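You operate a simulated robot arm through the tools that you are given. There is no shell and no other tool.

You run a simulated two-armed robot. Do the job below in one go: nothing can be reset, and whatever is moved stays where it is left.

## Task
Grease a patch on the fixture rail, then set up the 40 worm.
Fine: worm clamped in the socket, slider on its mark; brush back in its pot, lid on the tin. A coat counts when it lies all over at full strength: go over it till it gets no stronger.

The check looks at the end state, three seconds after you hand in, the way a careful person would. Anything else that was tipped, shoved, dropped, spilled or broken makes it a failure. Lids that push on must go on centred and level and be pressed home; caps that screw on are set level and turned clockwise until they are tight.

## Robot
Two 7-joint arms with two-finger parallel grippers on one trunk that stands fixed in place. Base frame: the origin is at the foot of the trunk, x ahead of it, y to its left, z up. Units: cm, degrees, N and s.
The left shoulder is at [7.1, 15.6, 118], the right one opposite. Payload 3.91 kg a hand.
The TCP of each hand is the grasp point between the finger pads, 3 cm short of the fingertips. In the tool frame z runs along the fingers and y along their closing line. Largest opening 11 cm; finger width 2, thickness 1; the body of the gripper, 4.8 by 11.2 cm, starts 5.5 cm behind the TCP.
Orientation is that of the tool frame in the base frame, as a unit quaternion [x, y, z, w]. With the fingers straight down and closing along the base's y, the tool's x points along the base's -x, its y along +y and its z along -z.

## Interface
- The arms move only by the tool play_rows. It takes "left_deltas", "right_deltas" or both (then of equal length, played together; a hand with none holds still); each is one flat list of numbers, 7 for each row, row after row: the shift along the tool's x, y, z in units of 250 mm (1.0 is 250 mm), then the turn, a rotation vector about the tool's x, y, z in units of 120 degrees (1.0 is 120 degrees), then the opening in per cent of the stroke, from 0 (shut) to 100 (fully open). In form: [x, y, z, rx, ry, rz, fingers, x, y, z, rx, ry, rz, fingers, ...]. A call has 1 to 20 rows; each row is the pose to reach, as a shift and turn from the pose commanded when the call began, along the tool's axes at that moment. A call with a number of a shift or a turn outside -1 to 1 is refused whole. Rows are played at 5 a second. More than 5 cm and 8.6 degrees between two rows, or a gripper value outside its range, and nothing of the call is played. A pose out of reach is approached as far as the arm can. The call stops where the force on the tool passes 40 N (or 10 N more than at its start, if that is more) or the arm is blocked; 0.2 s more then pass. Each finger travels about 10.8 cm/s and halts on what it meets, pressing with about 42 N; the grip force reading is that of the motor and also rises with nothing between the fingers. The clock runs only during rows and for 0.2 s after the last one: add rows that repeat a pose to give the fingers time. The reply holds the time, the measured pose of the TCP, the force on the tool along the base axes, the opening and the grip force, in the units named above and with some noise, with the torque about the TCP (base axes, N m) and any sound that the robot's microphone picked up, and new pictures: "pictures" is both (left out), scene, wrist or none (wrist: the cameras of the hands that moved).
- Cameras (640 x 400 px; columns grow to the right, rows downward): "scene" is now at [13.17, -4.32, 142.81]; the picture's right is [-0.47, -0.88, 0.00], its down [-0.31, 0.17, -0.94] and it looks along [0.82, -0.44, -0.35] (base axes); focal length 322 px, centre (320, 200). "left" rides on the left gripper at [7.2, -1.7, -10.3] in its tool frame; the picture's right is [0.23, 0.97, 0.00], its down [-0.76, 0.18, -0.62] and it looks along [-0.61, 0.14, 0.78] (tool axes); focal length 222 px, centre (320, 200). "right" rides on the right gripper at [7.2, 1.7, -10.3] in its tool frame; the picture's right is [-0.23, 0.97, 0.00], its down [-0.76, -0.18, -0.62] and it looks along [-0.61, -0.14, 0.78] (tool axes); focal length 222 px, centre (320, 200). There is no depth. A picture from a camera that has moved, and an enlarged one, comes with that camera's place and axes in the base frame and with its lens.
- lift_body(by): slides the trunk up (or, below 0, down) by that many cm; the arms and the scene camera ride with it, the base frame stays. It gives what a move gives, with no picture.
- aim_head(pan, tilt): turns the head with the scene camera to pan (to the left, within 86 degrees either way) and tilt (down, from -29 to 69), counted from straight ahead of the robot. It gives what a move gives, and a new picture of the scene camera.
- close_up(camera, box): a new picture of the part [left, top, right, bottom] of that camera's present view, enlarged. The clock stands still meanwhile.
- finish_job(): hands the job in; it is judged then, once.

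Nothing tells you positions but the pictures and the camera data. Unless the task says otherwise, let go and move clear before handing in.

The tools are called after ">>>" as name(argument=value, ...) on one line, values as JSON. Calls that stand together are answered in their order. play_rows: Moves the arms, as the interface text tells. Its arguments: {"type":"object","properties":{"left_deltas":{"type":"array","items":{"type":"number"}},"right_deltas":{"type":"array","items":{"type":"number"}},"pictures":{"type":"string","enum":["both","scene","wrist","none"]}},"required":[]} The other tools are called the same way: lift_body (by) slides the trunk up or down; aim_head (pan, tilt) turns the head that bears the scene camera; close_up (camera, box) takes an enlarged picture of a part of a camera's view; finish_job () hands the job in.

At the start:

```text
time: 0.0
left_tcp_pos: [92.18, -1.68, 130.16]
left_tcp_rot: [0.0, 1.0, 0.0, -0.001]
left_force: [0.1, 0.5, 0.4]
left_ft_torque: [-0.02, -0.01, 0.02]
left_grip_width: 11.01
left_grip_force: 0.1
right_tcp_pos: [40.28, -61.91, 132.68]
right_tcp_rot: [-0.001, 1.0, 0.0, 0.0]
right_force: [0.1, 0.8, -0.1]
right_ft_torque: [0.03, -0.02, 0.0]
right_grip_width: 10.99
right_grip_force: 0.0
trunk travel left (down, up): [-62.5, 31.5]
head pan, tilt: [-28.3, 20.6]
```

scene: 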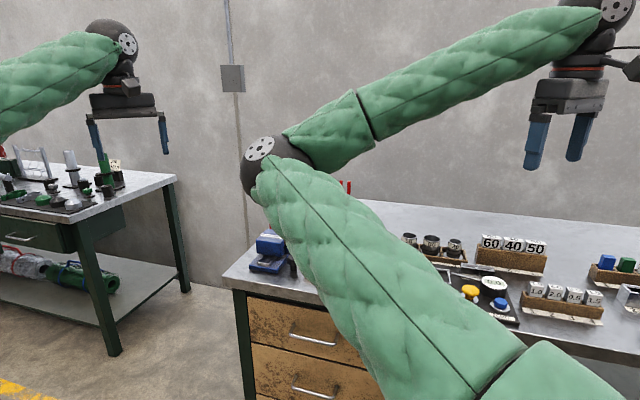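
right: 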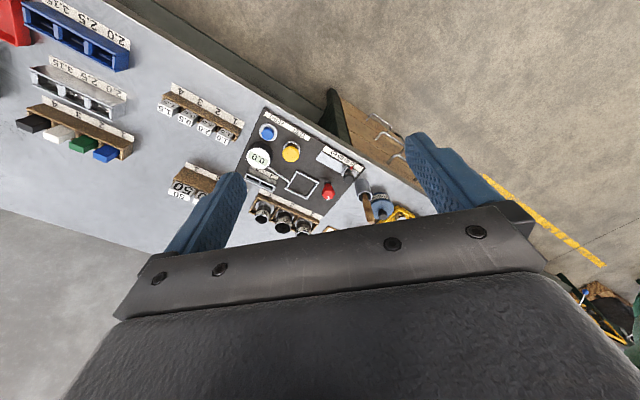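
left: 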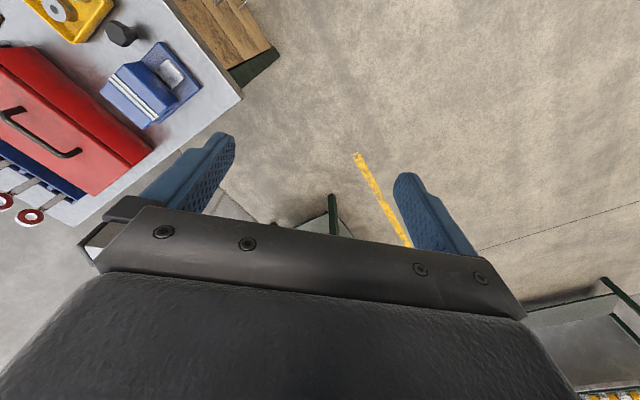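

I see a workbench to the front right with a fixture plate, racks of parts and a red toolbox, and a second table further left. First I'll turn the head to survey the bench.

>>> aim_head(pan=-55, tilt=35)

>>> close_up(camera="right", box=[140, 60, 460, 260])

>>> close_up(camera="left", box=[0, 0, 320, 200])

```text
time: 0.9
left_tcp_pos: [92.41, -1.71, 130.11]
left_tcp_rot: [0.0, 1.0, 0.0, -0.001]
left_force: [-0.3, -0.2, 1.0]
left_ft_torque: [-0.02, -0.04, 0.0]
left_grip_width: 11.0
left_grip_force: 0.1
right_tcp_pos: [40.37, -61.94, 132.74]
right_tcp_rot: [0.0, 1.0, 0.0, 0.0]
right_force: [0.5, 0.3, 0.1]
right_ft_torque: [-0.01, -0.01, 0.01]
right_grip_width: 10.96
right_grip_force: 0.0
trunk travel left (down, up): [-62.5, 31.5]
head pan, tilt: [-55.0, 35.0]
camera scene: at [10.03, -7.13, 140.53], right [-0.82, -0.57, 0.0], down [-0.33, 0.47, -0.82], along [0.47, -0.67, -0.57], focal length 322 px, centre (320, 200)
```

scene: 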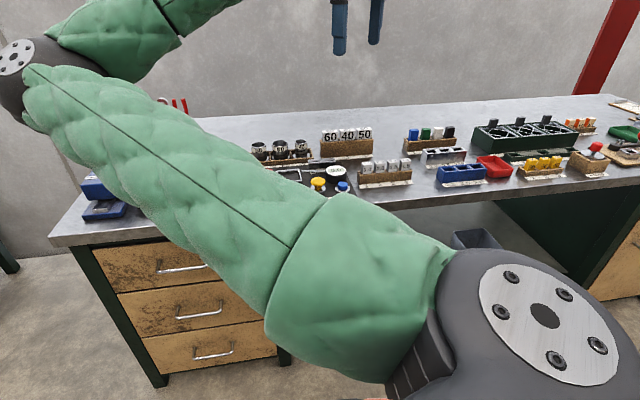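

```text
2.00 times, centred on (300, 160) of right
camera zoom: at [33.1, -60.15, 143.11], right [0.23, 0.97, 0.0], down [0.76, -0.18, 0.62], along [0.61, -0.14, -0.78], focal length 444 px, centre (360, 280)
```

zoom: 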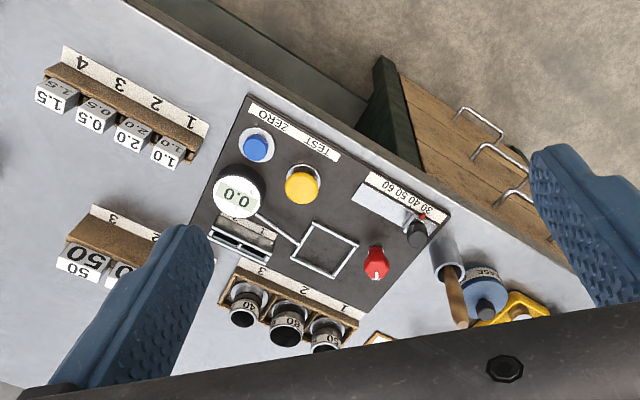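

```text
2.00 times, centred on (160, 100) of left
camera zoom: at [85.18, -3.45, 140.43], right [-0.23, 0.97, 0.0], down [0.76, 0.18, 0.62], along [0.61, 0.14, -0.78], focal length 444 px, centre (640, 400)
```

zoom: 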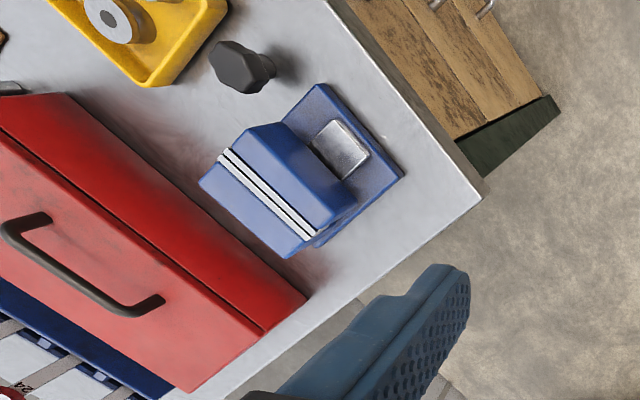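

The bench holds a panel with a gauge, buttons, a scale and a rack of cylinders, with the pot, brush and tin at its right end. I'll zoom in to read the details before moving.

>>> close_up(camera="right", box=[230, 100, 390, 200])

>>> close_up(camera="right", box=[330, 140, 430, 240])

>>> close_up(camera="right", box=[0, 0, 160, 180])

>>> close_up(camera="scene", box=[240, 110, 480, 220])

>>> close_up(camera="scene", box=[400, 90, 640, 220])

```text
4.00 times, centred on (310, 150) of right
camera zoom: at [33.1, -60.15, 143.11], right [0.23, 0.97, 0.0], down [0.76, -0.18, 0.62], along [0.61, -0.14, -0.78], focal length 888 px, centre (360, 400)
```

zoom: 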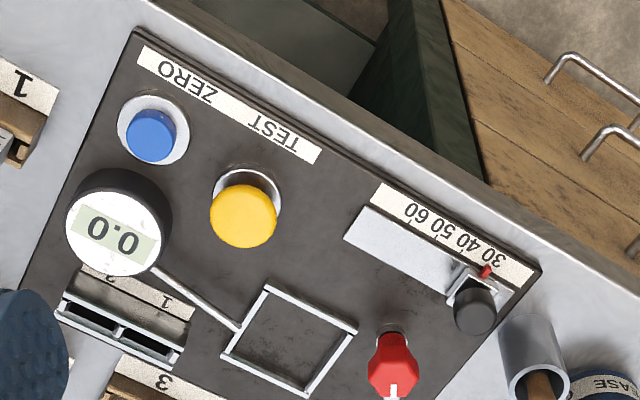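

```text
4.00 times, centred on (380, 190) of right
camera zoom: at [33.1, -60.15, 143.11], right [0.23, 0.97, 0.0], down [0.76, -0.18, 0.62], along [0.61, -0.14, -0.78], focal length 888 px, centre (80, 240)
```

zoom: 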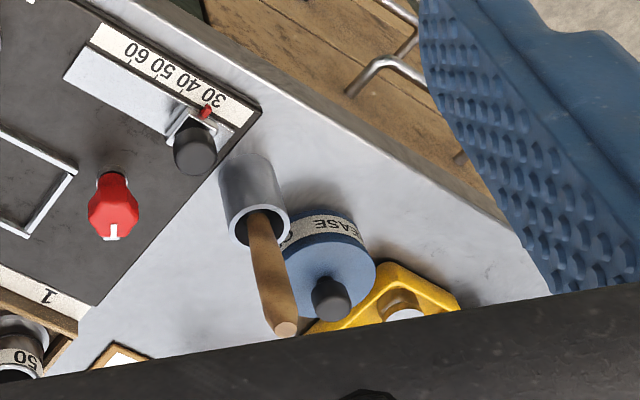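

```text
2.22 times, centred on (80, 90) of right
camera zoom: at [33.1, -60.15, 143.11], right [0.23, 0.97, 0.0], down [0.76, -0.18, 0.62], along [0.61, -0.14, -0.78], focal length 494 px, centre (853, 444)
```

zoom: 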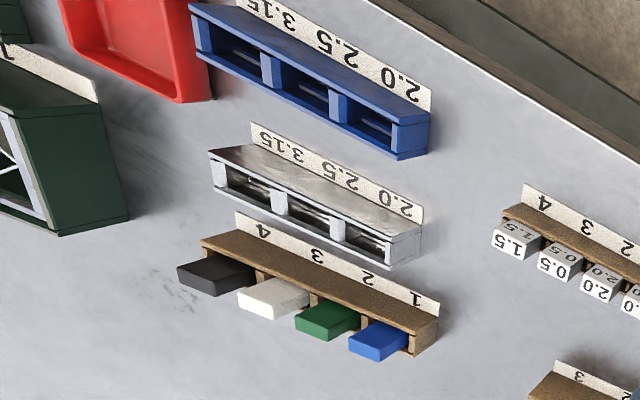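

```text
2.67 times, centred on (360, 165) of scene
camera zoom: at [10.03, -7.13, 140.53], right [-0.82, -0.57, 0.0], down [-0.33, 0.47, -0.82], along [0.47, -0.67, -0.57], focal length 858 px, centre (213, 293)
```

zoom: 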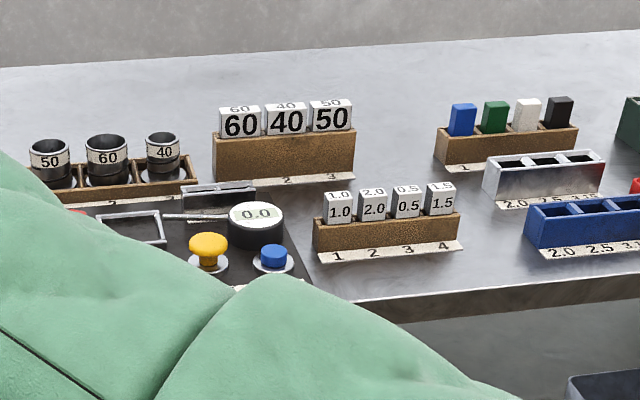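

```text
2.67 times, centred on (520, 155) of scene
camera zoom: at [10.03, -7.13, 140.53], right [-0.82, -0.57, 0.0], down [-0.33, 0.47, -0.82], along [0.47, -0.67, -0.57], focal length 858 px, centre (-213, 320)
```

zoom: 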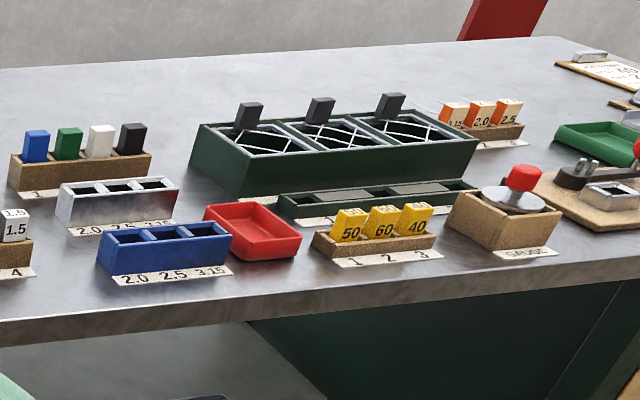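

Several items are marked 40 (cylinders, white blocks and yellow blocks), so I need to find out which one is a worm. I'll survey the rest of the room and look for cards or labels.

>>> aim_head(pan=-80, tilt=30)

>>> aim_head(pan=0, tilt=35)

>>> aim_head(pan=50, tilt=35)

```text
time: 1.8
left_tcp_pos: [92.23, -1.74, 130.05]
left_tcp_rot: [0.0, 1.0, 0.0, -0.001]
left_force: [0.8, 0.6, -1.0]
left_ft_torque: [0.0, 0.0, -0.01]
left_grip_width: 11.03
left_grip_force: 0.0
right_tcp_pos: [40.31, -61.99, 132.81]
right_tcp_rot: [0.001, 1.0, -0.001, 0.0]
right_force: [0.0, -0.1, 0.5]
right_ft_torque: [0.02, -0.01, 0.0]
right_grip_width: 11.03
right_grip_force: 0.0
trunk travel left (down, up): [-62.5, 31.5]
head pan, tilt: [-80.0, 30.0]
camera scene: at [6.55, -8.82, 141.31], right [-0.98, -0.17, 0.0], down [-0.09, 0.49, -0.87], along [0.15, -0.85, -0.5], focal length 322 px, centre (320, 200)
```

scene: 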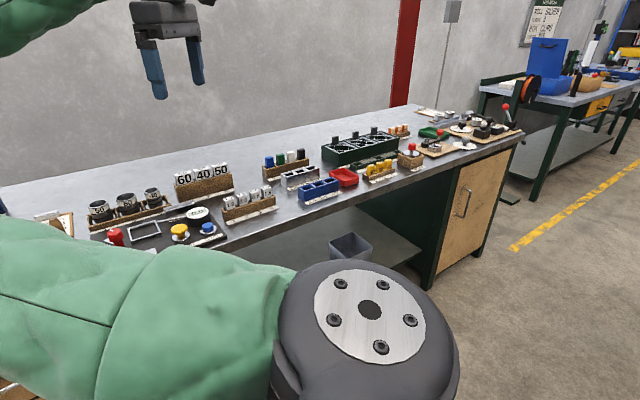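

```text
time: 3.3
left_tcp_pos: [92.17, -1.76, 130.14]
left_tcp_rot: [0.001, 1.0, 0.0, -0.002]
left_force: [0.5, 0.7, -0.3]
left_ft_torque: [-0.03, 0.02, 0.01]
left_grip_width: 11.01
left_grip_force: 0.1
right_tcp_pos: [40.33, -61.98, 132.69]
right_tcp_rot: [0.0, 1.0, 0.001, 0.0]
right_force: [0.9, -0.2, 0.7]
right_ft_torque: [0.01, -0.01, 0.0]
right_grip_width: 11.0
right_grip_force: 0.0
trunk travel left (down, up): [-62.5, 31.5]
head pan, tilt: [0.0, 35.0]
camera scene: at [13.78, 0.08, 140.53], right [0.0, -1.0, 0.0], down [-0.57, 0.0, -0.82], along [0.82, 0.0, -0.57], focal length 322 px, centre (320, 200)
```

scene: 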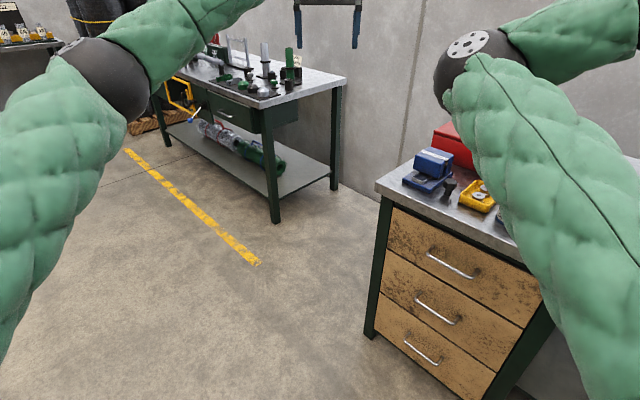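

```text
time: 4.5
left_tcp_pos: [92.25, -1.64, 130.08]
left_tcp_rot: [0.0, 1.0, 0.0, 0.0]
left_force: [0.0, 0.3, 0.6]
left_ft_torque: [0.03, 0.03, -0.04]
left_grip_width: 10.97
left_grip_force: 0.0
right_tcp_pos: [40.46, -61.83, 132.73]
right_tcp_rot: [0.0, 1.0, 0.0, 0.0]
right_force: [-0.8, -0.3, 0.5]
right_ft_torque: [-0.02, 0.01, 0.0]
right_grip_width: 11.01
right_grip_force: 0.0
trunk travel left (down, up): [-62.5, 31.5]
head pan, tilt: [50.0, 35.0]
camera scene: at [10.64, 6.83, 140.53], right [0.77, -0.64, 0.0], down [-0.37, -0.44, -0.82], along [0.53, 0.63, -0.57], focal length 322 px, centre (320, 200)
```

scene: 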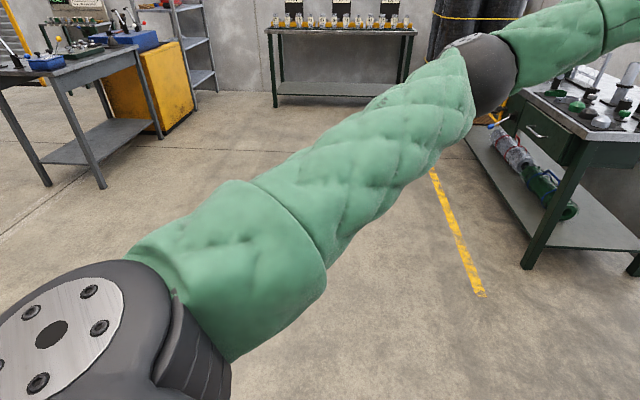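

The right arm's elbow hides the panel from the head camera. I'll pull the left arm back out of the way and bring the right wrist camera over the panel.

>>> play_rows(left_deltas=[0.125, 0.125, 0, 0, 0, 0, 100, 0.25, 0.25, 0, 0, 0, 0, 100, 0.375, 0.375, 0, 0, 0, 0, 100, 0.5, 0.5, 0, 0, 0, 0, 100, 0.625, 0.625, 0, 0, 0, 0, 100, 0.75, 0.75, 0, 0, 0, 0, 100, 0.875, 0.875, 0, 0, 0, 0, 100, 1, 1, 0, 0, 0, 0, 100], right_deltas=[-0.11, -0.03, 0, 0, 0, 0, 100, -0.22, -0.06, 0, 0, 0, 0, 100, -0.33, -0.09, 0, 0, 0, 0, 100, -0.44, -0.12, 0, 0, 0, 0, 100, -0.55, -0.15, 0, 0, 0, 0, 100, -0.66, -0.18, 0, 0, 0, 0, 100, -0.77, -0.21, 0, 0, 0, 0, 100, -0.88, -0.24, 0, 0, 0, 0, 100], pictures="wrist")

>>> aim_head(pan=-45, tilt=35)

```text
time: 6.3
left_tcp_pos: [66.98, 23.44, 129.91]
left_tcp_rot: [0.0, 1.0, -0.001, 0.0]
left_force: [0.5, -0.2, 0.6]
left_ft_torque: [0.0, 0.01, -0.02]
left_grip_width: 11.0
left_grip_force: 0.0
right_tcp_pos: [62.15, -67.78, 133.27]
right_tcp_rot: [0.001, 1.0, 0.0, 0.0]
right_force: [0.6, 0.7, 0.1]
right_ft_torque: [-0.02, -0.04, 0.02]
right_grip_width: 10.98
right_grip_force: 0.0
trunk travel left (down, up): [-62.5, 31.5]
head pan, tilt: [50.0, 35.0]
camera right: at [54.85, -66.03, 143.53], right [0.23, 0.97, 0.0], down [0.76, -0.18, 0.62], along [0.61, -0.14, -0.78], focal length 222 px, centre (320, 200)
camera left: at [59.87, 21.73, 140.38], right [-0.23, 0.97, 0.0], down [0.76, 0.18, 0.62], along [0.61, 0.14, -0.78], focal length 222 px, centre (320, 200)
```

right: 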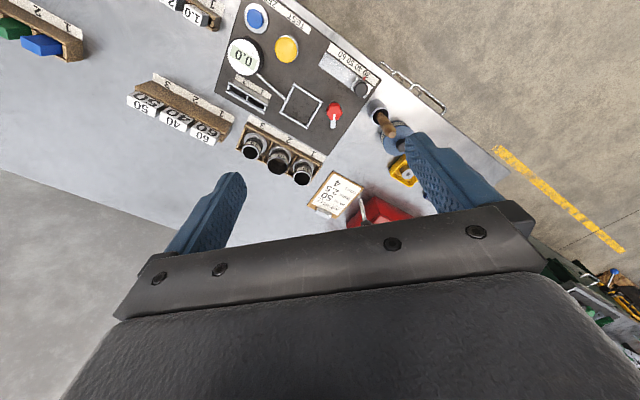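
left: 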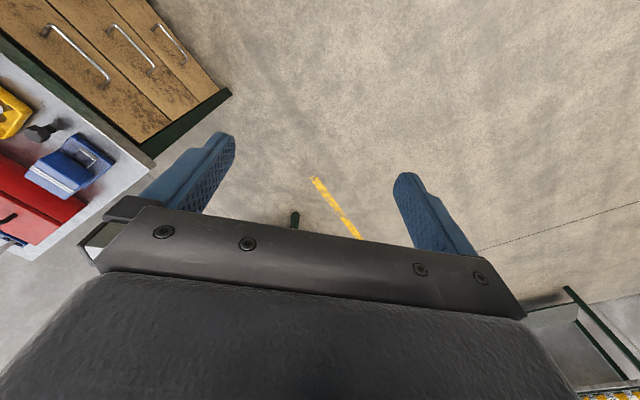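

```text
time: 8.0
left_tcp_pos: [67.17, 23.39, 129.97]
left_tcp_rot: [0.0, 1.0, -0.001, -0.001]
left_force: [-0.3, 0.5, -0.1]
left_ft_torque: [-0.01, 0.01, -0.02]
left_grip_width: 11.0
left_grip_force: 0.0
right_tcp_pos: [62.32, -67.8, 133.11]
right_tcp_rot: [0.001, 1.0, -0.001, 0.001]
right_force: [-0.4, -0.5, 0.0]
right_ft_torque: [0.02, -0.01, -0.01]
right_grip_width: 11.0
right_grip_force: 0.1
trunk travel left (down, up): [-62.5, 31.5]
head pan, tilt: [-45.0, 35.0]
camera scene: at [11.2, -6.12, 140.53], right [-0.71, -0.71, 0.0], down [-0.41, 0.41, -0.82], along [0.58, -0.58, -0.57], focal length 322 px, centre (320, 200)
```

scene: 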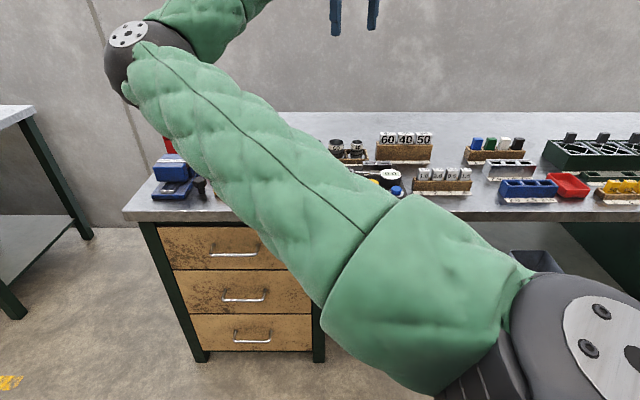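

>>> close_up(camera="right", box=[210, 0, 370, 100])

>>> close_up(camera="right", box=[210, 80, 370, 180])

>>> close_up(camera="right", box=[300, 80, 420, 220])

>>> close_up(camera="right", box=[300, 165, 380, 225])

```text
4.00 times, centred on (290, 50) of right
camera zoom: at [55.02, -66.08, 143.39], right [0.23, 0.97, 0.0], down [0.76, -0.18, 0.62], along [0.61, -0.14, -0.78], focal length 888 px, centre (440, 800)
```

zoom: 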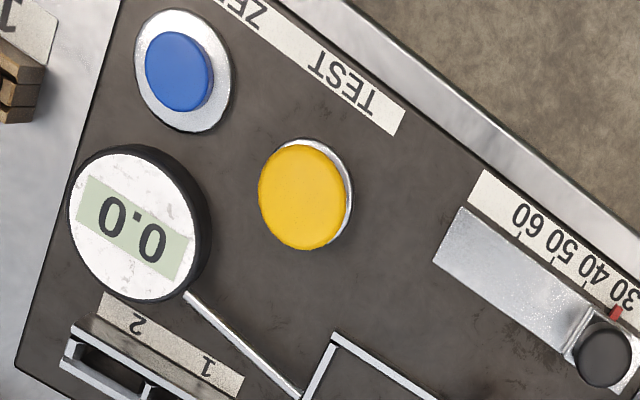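

```text
4.00 times, centred on (290, 130) of right
camera zoom: at [55.02, -66.08, 143.39], right [0.23, 0.97, 0.0], down [0.76, -0.18, 0.62], along [0.61, -0.14, -0.78], focal length 888 px, centre (440, 480)
```

zoom: 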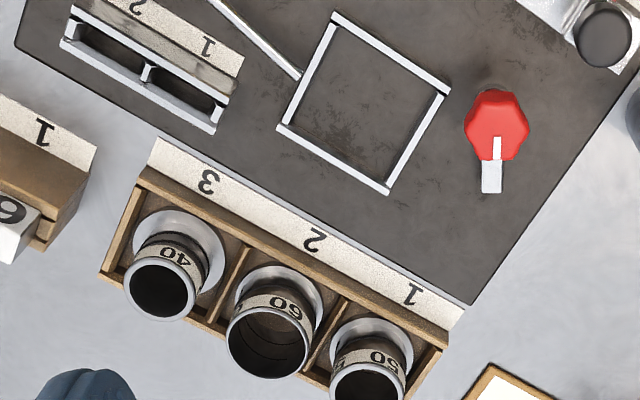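

```text
2.86 times, centred on (360, 150) of right
camera zoom: at [55.02, -66.08, 143.39], right [0.23, 0.97, 0.0], down [0.76, -0.18, 0.62], along [0.61, -0.14, -0.78], focal length 635 px, centre (206, 343)
```

zoom: 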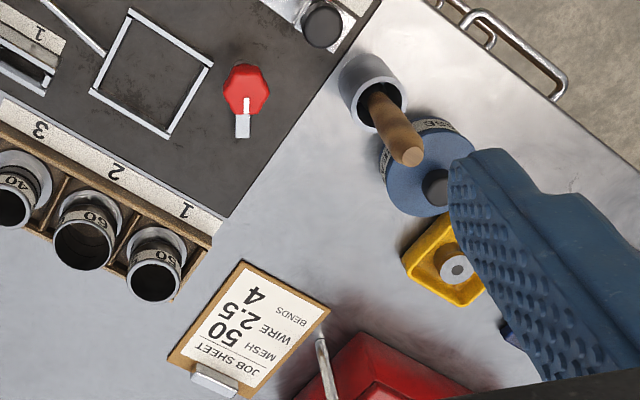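

```text
6.67 times, centred on (340, 195) of right
camera zoom: at [55.02, -66.08, 143.39], right [0.23, 0.97, 0.0], down [0.76, -0.18, 0.62], along [0.61, -0.14, -0.78], focal length 1481 px, centre (187, 233)
```

zoom: 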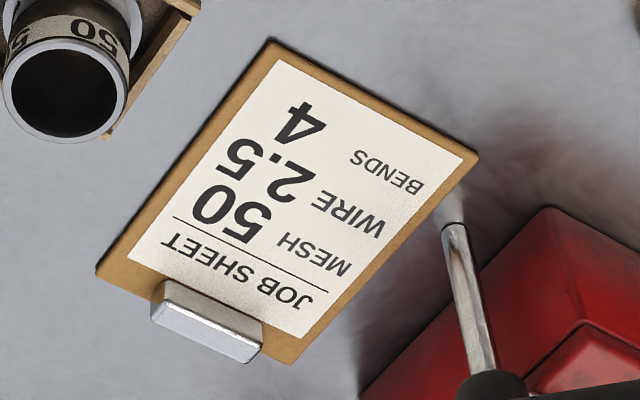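

The job sheet reads MESH 50, WIRE 2.5, BENDS 4, which has nothing to do with my task. I still need to identify the worm and the fixture rail, so I'll look closely at the rest of the bench.

>>> aim_head(pan=-80, tilt=20)

>>> close_up(camera="scene", box=[320, 140, 480, 240])

>>> close_up(camera="scene", box=[400, 120, 560, 220])

>>> close_up(camera="scene", box=[480, 30, 640, 150])

>>> close_up(camera="left", box=[0, 60, 140, 260])

```text
time: 9.0
left_tcp_pos: [67.1, 23.41, 129.96]
left_tcp_rot: [0.0, 1.0, 0.0, -0.001]
left_force: [0.0, -0.2, -0.3]
left_ft_torque: [-0.05, 0.0, -0.01]
left_grip_width: 10.99
left_grip_force: 0.0
right_tcp_pos: [62.27, -67.83, 133.04]
right_tcp_rot: [0.0, 1.0, 0.0, 0.0]
right_force: [-0.1, 0.2, -0.2]
right_ft_torque: [-0.02, 0.01, -0.03]
right_grip_width: 11.02
right_grip_force: 0.0
trunk travel left (down, up): [-62.5, 31.5]
head pan, tilt: [-80.0, 20.0]
camera scene: at [6.59, -9.07, 142.91], right [-0.98, -0.17, 0.0], down [-0.06, 0.34, -0.94], along [0.16, -0.93, -0.34], focal length 322 px, centre (320, 200)
```

scene: 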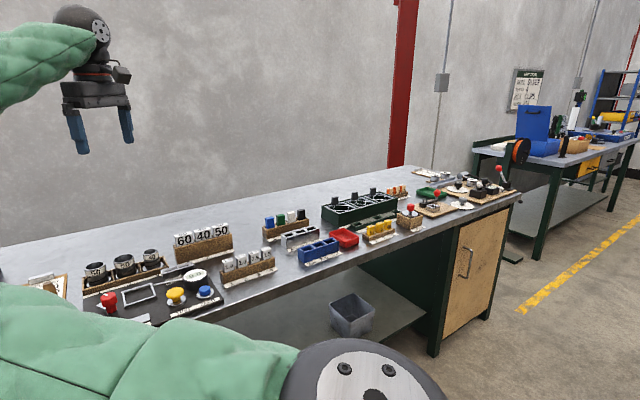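

```text
4.00 times, centred on (400, 190) of scene
camera zoom: at [6.59, -9.07, 142.91], right [-0.98, -0.17, 0.0], down [-0.06, 0.34, -0.94], along [0.16, -0.93, -0.34], focal length 1288 px, centre (0, 240)
```

zoom: 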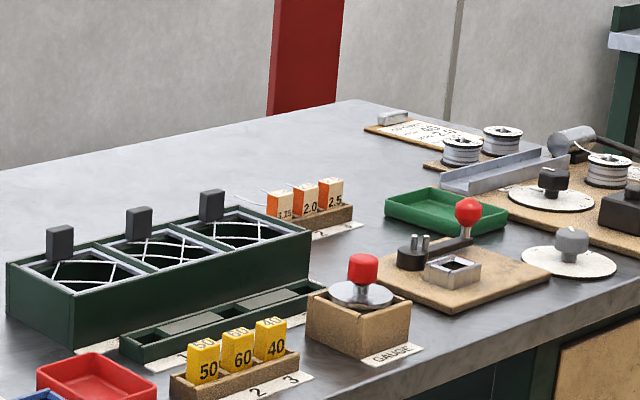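

```text
4.00 times, centred on (480, 170) of scene
camera zoom: at [6.59, -9.07, 142.91], right [-0.98, -0.17, 0.0], down [-0.06, 0.34, -0.94], along [0.16, -0.93, -0.34], focal length 1288 px, centre (-320, 320)
```

zoom: 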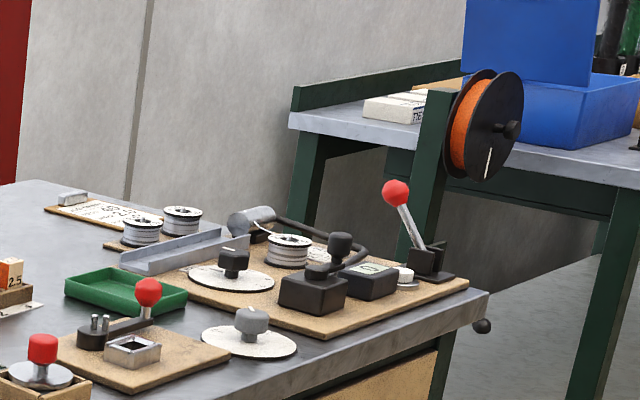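

```text
3.33 times, centred on (560, 90) of scene
camera zoom: at [6.59, -9.07, 142.91], right [-0.98, -0.17, 0.0], down [-0.06, 0.34, -0.94], along [0.16, -0.93, -0.34], focal length 1073 px, centre (-480, 567)
```

zoom: 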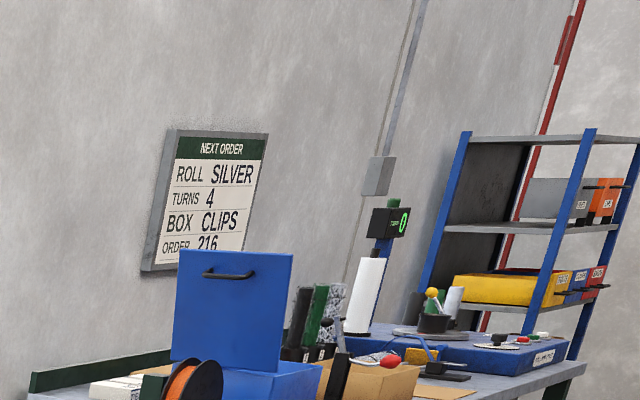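

```text
2.00 times, centred on (70, 160) of left
camera zoom: at [60.04, 21.65, 140.34], right [-0.23, 0.97, 0.0], down [0.76, 0.18, 0.62], along [0.61, 0.14, -0.78], focal length 444 px, centre (820, 280)
```

zoom: 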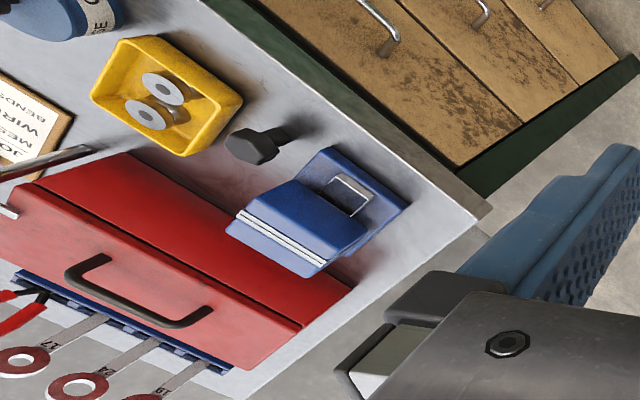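

This is a chain-link (diamond mesh) weaving bench, so the worm should be one of the flanged spiral tubes, marked 50, 60 and 40. I'll lower the right wrist camera for a close look at the panel to find the rail and the socket.

>>> play_rows(right_deltas=[-0.05, -0.07, 0.15, 0, 0, 0, 100, -0.1, -0.14, 0.3, 0, 0, 0, 100, -0.15, -0.21, 0.45, 0, 0, 0, 100, -0.15, -0.21, 0.6, 0, 0, 0, 100], pictures="wrist")

>>> close_up(camera="right", box=[160, 0, 360, 120])

>>> close_up(camera="right", box=[320, 0, 520, 120])

>>> close_up(camera="right", box=[180, 80, 420, 220])

```text
time: 10.0
left_tcp_pos: [67.19, 23.55, 129.86]
left_tcp_rot: [0.0, 1.0, 0.0, -0.001]
left_force: [0.3, 0.3, -0.1]
left_ft_torque: [0.01, 0.01, 0.02]
left_grip_width: 11.01
left_grip_force: 0.1
right_tcp_pos: [66.28, -73.04, 118.01]
right_tcp_rot: [0.0, 1.0, -0.001, -0.001]
right_force: [0.3, -0.3, 0.3]
right_ft_torque: [-0.03, 0.01, -0.01]
right_grip_width: 11.02
right_grip_force: 0.1
trunk travel left (down, up): [-62.5, 31.5]
head pan, tilt: [-80.0, 20.0]
camera right: at [58.91, -71.24, 128.32], right [0.23, 0.97, 0.0], down [0.76, -0.18, 0.62], along [0.61, -0.14, -0.78], focal length 222 px, centre (320, 200)
```

right: 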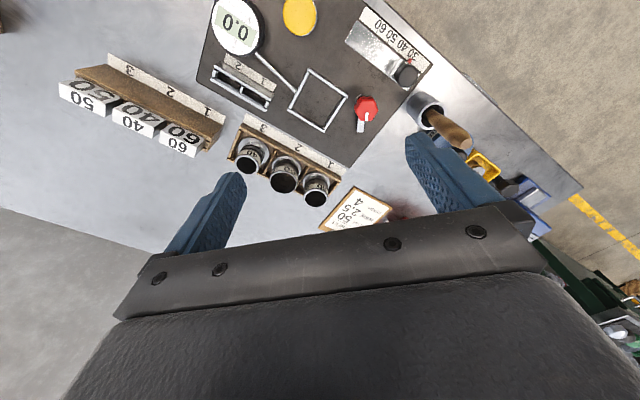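

```text
3.20 times, centred on (260, 60) of right
camera zoom: at [58.91, -71.24, 128.32], right [0.23, 0.97, 0.0], down [0.76, -0.18, 0.62], along [0.61, -0.14, -0.78], focal length 711 px, centre (512, 648)
```

zoom: 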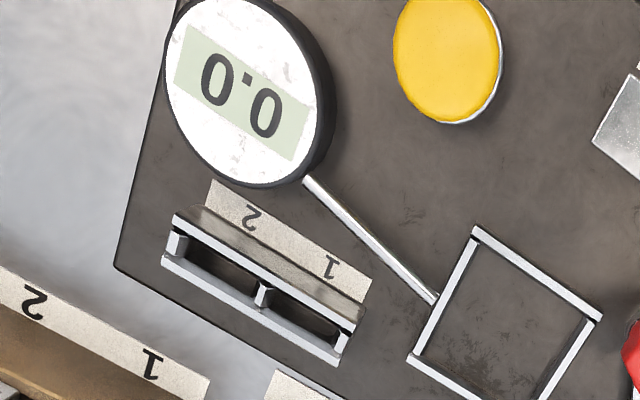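

```text
3.20 times, centred on (420, 60) of right
camera zoom: at [58.91, -71.24, 128.32], right [0.23, 0.97, 0.0], down [0.76, -0.18, 0.62], along [0.61, -0.14, -0.78], focal length 711 px, centre (0, 648)
```

zoom: 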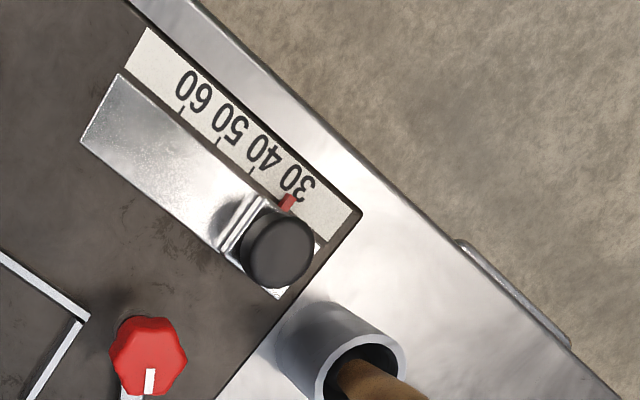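

```text
2.67 times, centred on (300, 150) of right
camera zoom: at [58.91, -71.24, 128.32], right [0.23, 0.97, 0.0], down [0.76, -0.18, 0.62], along [0.61, -0.14, -0.78], focal length 592 px, centre (373, 333)
```

zoom: 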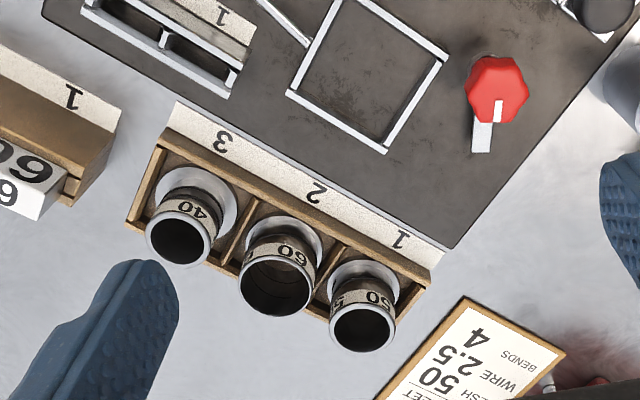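

The tubes look like the worms, the square frame like the socket with the red knob as its clamp, and the silver strip beside the 30–60 scale like the rail. I'll zoom in further to check.

>>> close_up(camera="right", box=[335, 0, 435, 100])

>>> close_up(camera="right", box=[280, 60, 390, 140])

>>> close_up(camera="right", box=[220, 110, 350, 210])

>>> close_up(camera="right", box=[390, 70, 530, 220])

```text
4.00 times, centred on (385, 50) of right
camera zoom: at [58.91, -71.24, 128.32], right [0.23, 0.97, 0.0], down [0.76, -0.18, 0.62], along [0.61, -0.14, -0.78], focal length 888 px, centre (60, 800)
```

zoom: 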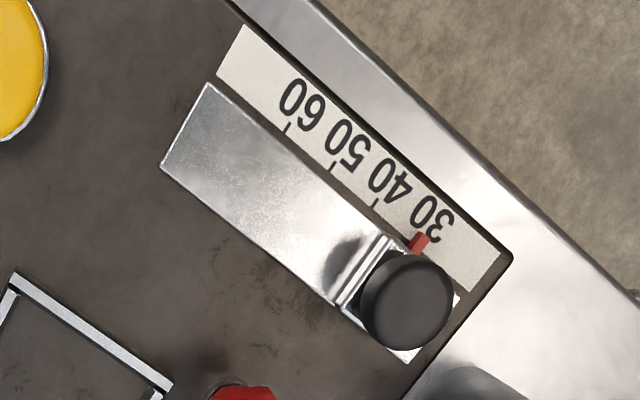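

```text
5.00 times, centred on (335, 100) of right
camera zoom: at [58.91, -71.24, 128.32], right [0.23, 0.97, 0.0], down [0.76, -0.18, 0.62], along [0.61, -0.14, -0.78], focal length 1111 px, centre (245, 700)
```

zoom: 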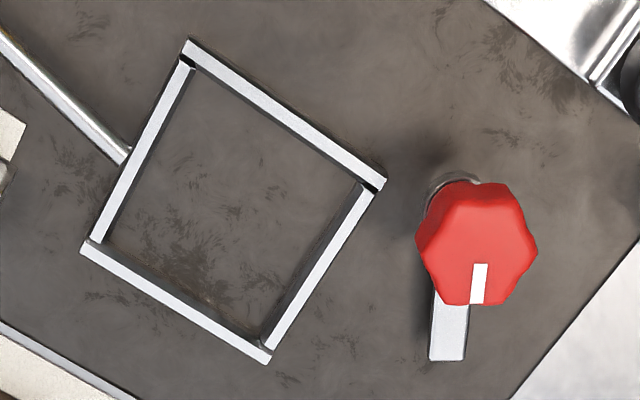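

```text
4.00 times, centred on (285, 160) of right
camera zoom: at [58.91, -71.24, 128.32], right [0.23, 0.97, 0.0], down [0.76, -0.18, 0.62], along [0.61, -0.14, -0.78], focal length 888 px, centre (460, 360)
```

zoom: 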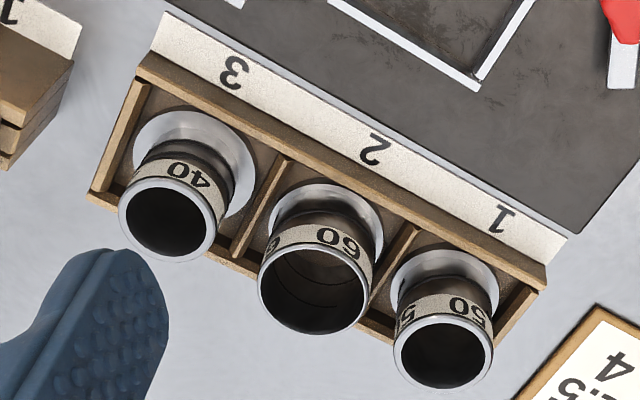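

```text
2.67 times, centred on (460, 145) of right
camera zoom: at [58.91, -71.24, 128.32], right [0.23, 0.97, 0.0], down [0.76, -0.18, 0.62], along [0.61, -0.14, -0.78], focal length 592 px, centre (-53, 347)
```

zoom: 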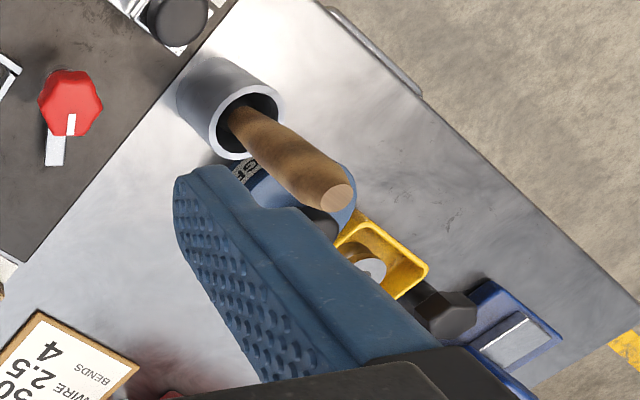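

Triangulating puts the panel at about z 88 and the socket at about (69, -74). The brush handle tip is near (74, -57, 104) and the tin near (80, -52). Next I'll bring the wrist camera over the tin and pot.

>>> play_rows(right_deltas=[0, 0, -0.12, 0, 0, 0, 100, -0.06, 0.12, -0.28, 0, 0, 0, 100, -0.12, 0.26, -0.28, 0, 0, 0, 100, -0.2, 0.4, -0.28, 0, 0, 0, 100, -0.29, 0.54, -0.28, 0, 0, 0, 100, -0.36, 0.68, -0.28, 0, 0, 0, 100], pictures="wrist")

>>> close_up(camera="right", box=[230, 20, 430, 180])

>>> close_up(camera="right", box=[160, 0, 360, 140])

>>> aim_head(pan=-40, tilt=25)

```text
refused: row 2 steps farther than a row can; nothing moved
```

```text
2.50 times, centred on (330, 100) of right
camera zoom: at [58.91, -71.24, 128.32], right [0.23, 0.97, 0.0], down [0.76, -0.18, 0.62], along [0.61, -0.14, -0.78], focal length 555 px, centre (295, 450)
```

zoom: 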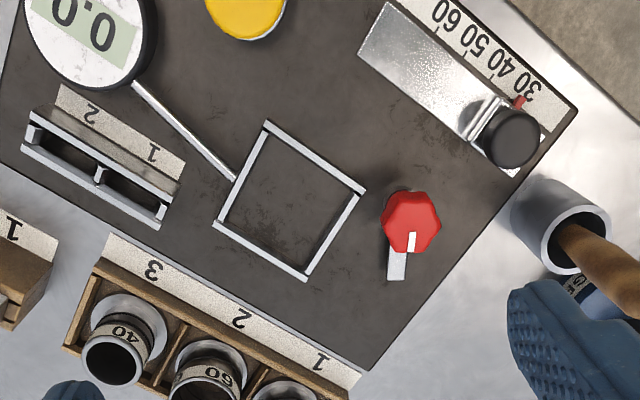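

```text
2.86 times, centred on (260, 70) of right
camera zoom: at [58.91, -71.24, 128.32], right [0.23, 0.97, 0.0], down [0.76, -0.18, 0.62], along [0.61, -0.14, -0.78], focal length 635 px, centre (491, 571)
```

zoom: 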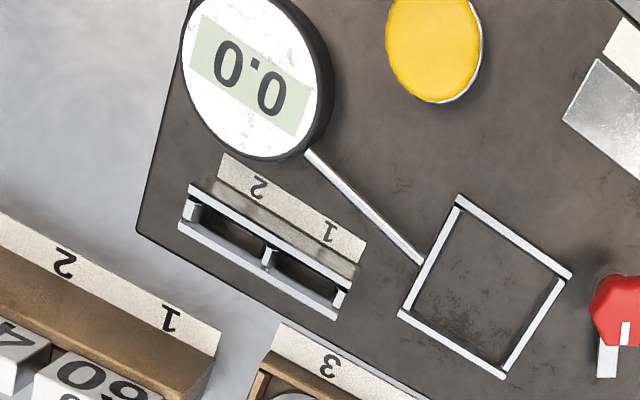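

```text
time: 11.1
left_tcp_pos: [67.1, 23.46, 129.98]
left_tcp_rot: [0.0, 1.0, 0.001, 0.0]
left_force: [0.3, -0.2, -0.5]
left_ft_torque: [0.02, -0.01, -0.01]
left_grip_width: 11.01
left_grip_force: 0.0
right_tcp_pos: [66.04, -73.08, 117.98]
right_tcp_rot: [0.0, 1.0, 0.0, 0.0]
right_force: [-0.1, -0.4, -0.2]
right_ft_torque: [0.0, 0.01, 0.01]
right_grip_width: 11.0
right_grip_force: 0.0
trunk travel left (down, up): [-62.5, 31.5]
head pan, tilt: [-40.0, 25.0]
camera scene: at [12.02, -5.82, 142.11], right [-0.64, -0.77, 0.0], down [-0.32, 0.27, -0.91], along [0.69, -0.58, -0.42], focal length 322 px, centre (320, 200)
```

scene: 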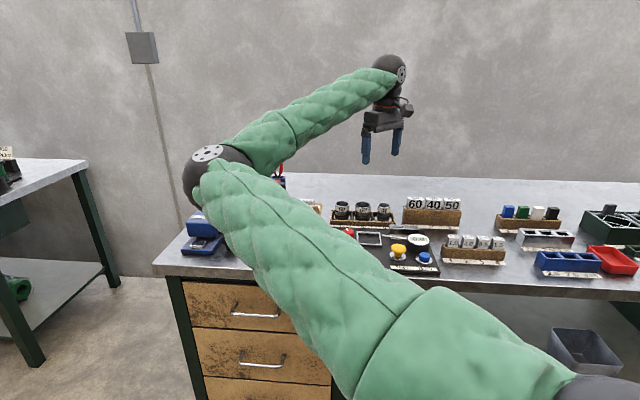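

That move was refused because one row was too long, so I'll resend it with smaller steps.

>>> play_rows(right_deltas=[0, 0, -0.18, 0, 0, 0, 100, -0.06, 0.1, -0.28, 0, 0, 0, 100, -0.15, 0.24, -0.28, 0, 0, 0, 100, -0.24, 0.38, -0.28, 0, 0, 0, 100, -0.33, 0.52, -0.28, 0, 0, 0, 100, -0.4, 0.65, -0.28, 0, 0, 0, 100], pictures="wrist")

>>> close_up(camera="right", box=[220, 20, 420, 180])

>>> close_up(camera="right", box=[160, 0, 360, 140])

```text
time: 12.5
left_tcp_pos: [67.05, 23.48, 129.94]
left_tcp_rot: [0.0, 1.0, -0.001, -0.001]
left_force: [-0.7, -0.2, 0.0]
left_ft_torque: [-0.03, 0.02, -0.02]
left_grip_width: 11.01
left_grip_force: 0.1
right_tcp_pos: [76.06, -56.7, 124.8]
right_tcp_rot: [0.001, 1.0, 0.0, 0.0]
right_force: [0.5, 0.1, -0.5]
right_ft_torque: [-0.02, 0.0, -0.04]
right_grip_width: 11.01
right_grip_force: 0.0
trunk travel left (down, up): [-62.5, 31.5]
head pan, tilt: [-40.0, 25.0]
camera right: at [68.78, -55.04, 135.14], right [0.23, 0.97, 0.0], down [0.76, -0.18, 0.62], along [0.61, -0.14, -0.78], focal length 222 px, centre (320, 200)
```

right: 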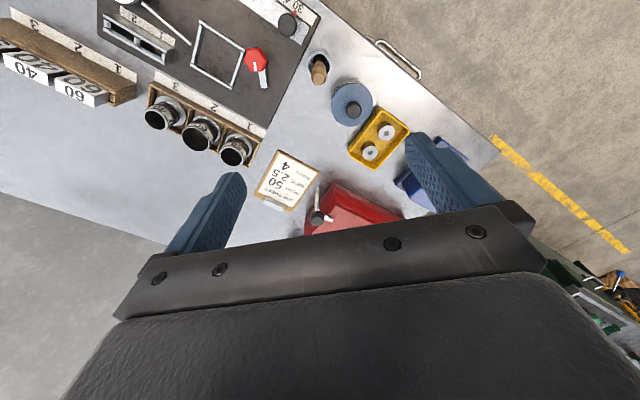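

```text
2.50 times, centred on (320, 100) of right
camera zoom: at [68.78, -55.04, 135.14], right [0.23, 0.97, 0.0], down [0.76, -0.18, 0.62], along [0.61, -0.14, -0.78], focal length 555 px, centre (320, 450)
```

zoom: 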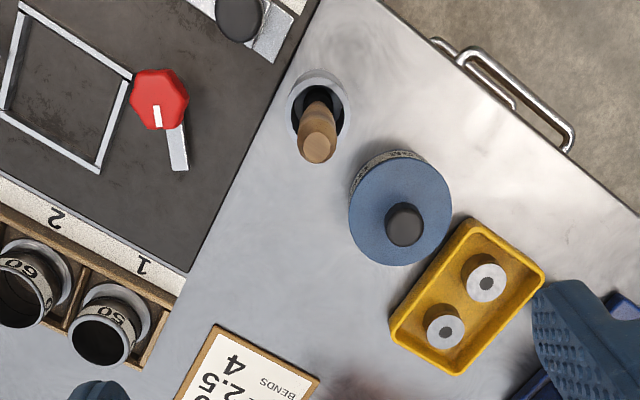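

```text
2.86 times, centred on (260, 70) of right
camera zoom: at [68.78, -55.04, 135.14], right [0.23, 0.97, 0.0], down [0.76, -0.18, 0.62], along [0.61, -0.14, -0.78], focal length 635 px, centre (491, 571)
```

zoom: 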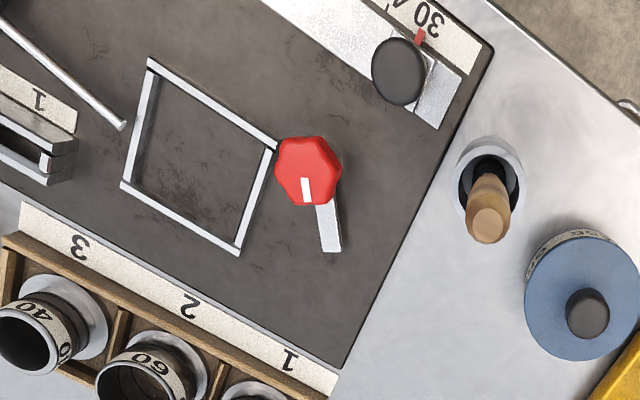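

I now have a clear view: brush pot near (73.7, -56), blue GREASE tin with a dark lid knob near (83, -52), and the yellow tray beside it. I'll hover over the lid knob with the fingers partly open.

>>> play_rows(right_deltas=[-0.13, 0.1, 0, 0, 0, 0, 45, -0.274, 0.196, 0.05, 0, 0, 0, 45, -0.274, 0.196, 0.22, 0, 0, 0, 45, -0.274, 0.196, 0.4, 0, 0, 0, 45, -0.274, 0.196, 0.55, 0, 0, 0, 45, -0.274, 0.196, 0.672, 0, 0, 0, 45], pictures="wrist")

>>> close_up(camera="right", box=[220, 20, 420, 180])

```text
time: 13.9
left_tcp_pos: [67.17, 23.42, 129.92]
left_tcp_rot: [0.0, 1.0, 0.0, -0.002]
left_force: [0.5, 0.7, 0.6]
left_ft_torque: [0.02, 0.02, 0.01]
left_grip_width: 10.97
left_grip_force: 0.1
right_tcp_pos: [82.81, -51.7, 107.76]
right_tcp_rot: [-0.001, 1.0, 0.0, 0.0]
right_force: [-0.3, 0.5, 0.2]
right_ft_torque: [-0.02, 0.03, -0.05]
right_grip_width: 4.96
right_grip_force: 0.0
trunk travel left (down, up): [-62.5, 31.5]
head pan, tilt: [-40.0, 25.0]
camera right: at [75.6, -49.96, 118.14], right [0.23, 0.97, 0.0], down [0.76, -0.18, 0.62], along [0.61, -0.14, -0.78], focal length 222 px, centre (320, 200)
```

right: 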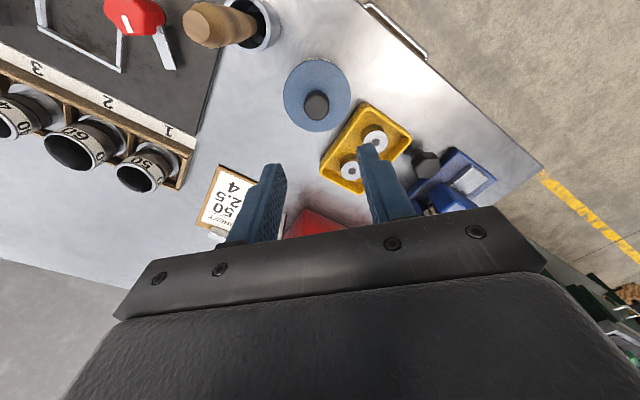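

```text
2.50 times, centred on (320, 100) of right
camera zoom: at [75.6, -49.96, 118.14], right [0.23, 0.97, 0.0], down [0.76, -0.18, 0.62], along [0.61, -0.14, -0.78], focal length 555 px, centre (320, 450)
```

zoom: 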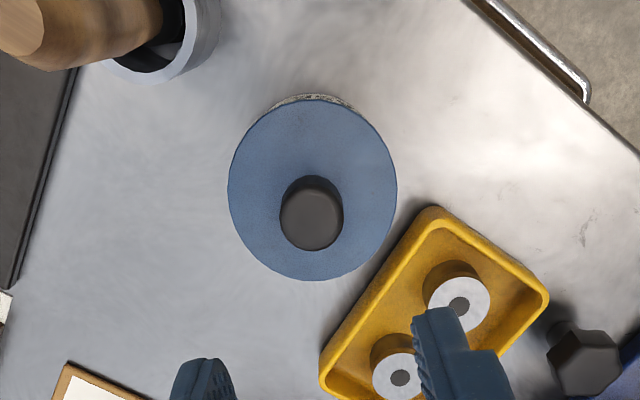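

The lid knob's top is at about (82.7, -52.0, 93) and the lid surface is near z 89.5. I'll lower the open fingers around the knob.

>>> play_rows(right_deltas=[0.006, -0.013, 0.15, 0, 0, 0, 45, 0.006, -0.013, 0.3, 0, 0, 0, 45, 0.006, -0.013, 0.42, 0, 0, 0, 45, 0.006, -0.013, 0.5, 0, 0, 0, 45, 0.006, -0.013, 0.54, 0, 0, 0, 45], pictures="wrist")

>>> close_up(camera="right", box=[220, 80, 420, 220])

```text
time: 15.1
left_tcp_pos: [67.18, 23.39, 129.9]
left_tcp_rot: [-0.001, 1.0, 0.0, 0.001]
left_force: [-0.1, -1.0, 0.0]
left_ft_torque: [-0.01, -0.02, 0.01]
left_grip_width: 11.02
left_grip_force: 0.1
right_tcp_pos: [82.79, -52.36, 94.34]
right_tcp_rot: [0.001, 1.0, 0.0, 0.0]
right_force: [0.4, -0.3, -0.1]
right_ft_torque: [-0.02, 0.06, 0.02]
right_grip_width: 4.96
right_grip_force: 0.2
trunk travel left (down, up): [-62.5, 31.5]
head pan, tilt: [-40.0, 25.0]
camera right: at [75.54, -50.54, 104.69], right [0.23, 0.97, 0.0], down [0.76, -0.18, 0.62], along [0.61, -0.14, -0.78], focal length 222 px, centre (320, 200)
```

right: 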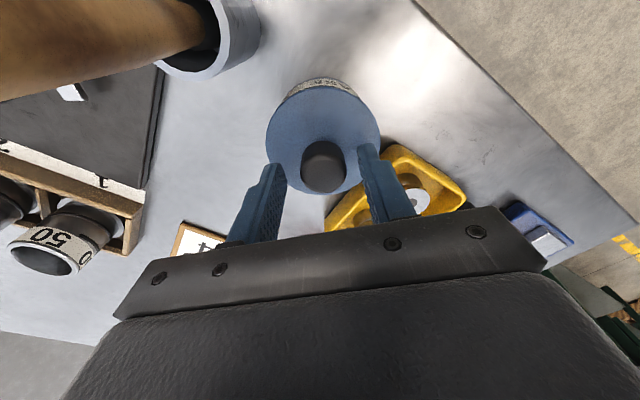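

```text
2.86 times, centred on (320, 150) of right
camera zoom: at [75.54, -50.54, 104.69], right [0.23, 0.97, 0.0], down [0.76, -0.18, 0.62], along [0.61, -0.14, -0.78], focal length 635 px, centre (320, 343)
```

zoom: 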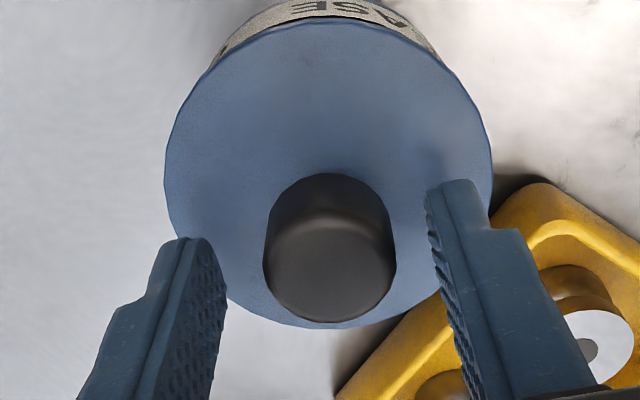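

The knob is between the fingers. I'll drop 0.9 cm more, centre, close on the knob and pull up gently to see whether the lid comes off.

>>> play_rows(right_deltas=[0, 0.012, 0.036, 0, 0, 0, 45, 0, 0.012, 0.036, 0, 0, 0, 30, 0, 0.012, 0.036, 0, 0, 0, 10, 0, 0.012, 0.036, 0, 0, 0, 0, 0, 0.012, 0.036, 0, 0, 0, 0, 0, 0.012, 0.036, 0, 0, 0, 0], pictures="wrist")

```text
time: 16.5
left_tcp_pos: [66.99, 23.54, 130.07]
left_tcp_rot: [0.0, 1.0, -0.001, 0.0]
left_force: [0.5, -0.7, -0.2]
left_ft_torque: [0.0, -0.01, 0.0]
left_grip_width: 11.01
left_grip_force: 0.1
right_tcp_pos: [82.92, -51.91, 93.64]
right_tcp_rot: [0.0, 1.0, -0.001, 0.0]
right_force: [7.1, -2.7, 18.9]
right_ft_torque: [0.05, -0.07, -0.03]
right_grip_width: 2.63
right_grip_force: 42.0
trunk travel left (down, up): [-62.5, 31.5]
head pan, tilt: [-40.0, 25.0]
camera right: at [75.59, -50.22, 103.94], right [0.23, 0.97, 0.0], down [0.76, -0.18, 0.62], along [0.61, -0.14, -0.78], focal length 222 px, centre (320, 200)
```

right: 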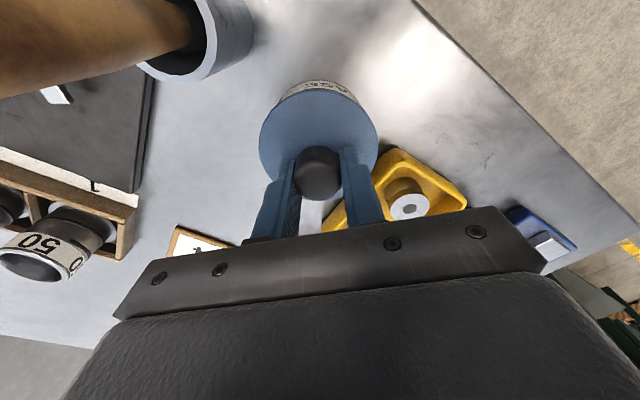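

The knob is gripped (2.63 cm wide, 42 N) with the fingertips just resting on the lid at about z 90.6. Now I'll lift slowly.

>>> play_rows(right_deltas=[0, 0, -0.02, 0, 0, 0, 0, 0, 0, -0.04, 0, 0, 0, 0, 0, 0, -0.06, 0, 0, 0, 0, 0, 0, -0.1, 0, 0, 0, 0, 0, 0, -0.15, 0, 0, 0, 0], pictures="wrist")

```text
time: 17.7
left_tcp_pos: [67.12, 23.42, 129.94]
left_tcp_rot: [0.0, 1.0, 0.001, 0.0]
left_force: [0.4, 0.0, 0.4]
left_ft_torque: [0.0, 0.01, 0.04]
left_grip_width: 11.01
left_grip_force: 0.0
right_tcp_pos: [82.82, -51.94, 97.37]
right_tcp_rot: [0.0, 1.0, -0.001, 0.0]
right_force: [-0.1, -0.6, -0.8]
right_ft_torque: [0.0, -0.03, 0.0]
right_grip_width: 2.65
right_grip_force: 42.0
trunk travel left (down, up): [-62.5, 31.5]
head pan, tilt: [-40.0, 25.0]
camera right: at [75.5, -50.29, 107.75], right [0.23, 0.97, 0.0], down [0.76, -0.18, 0.62], along [0.61, -0.14, -0.78], focal length 222 px, centre (320, 200)
```

right: 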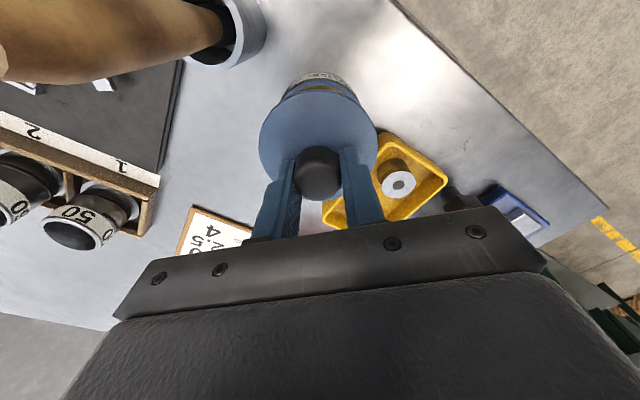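

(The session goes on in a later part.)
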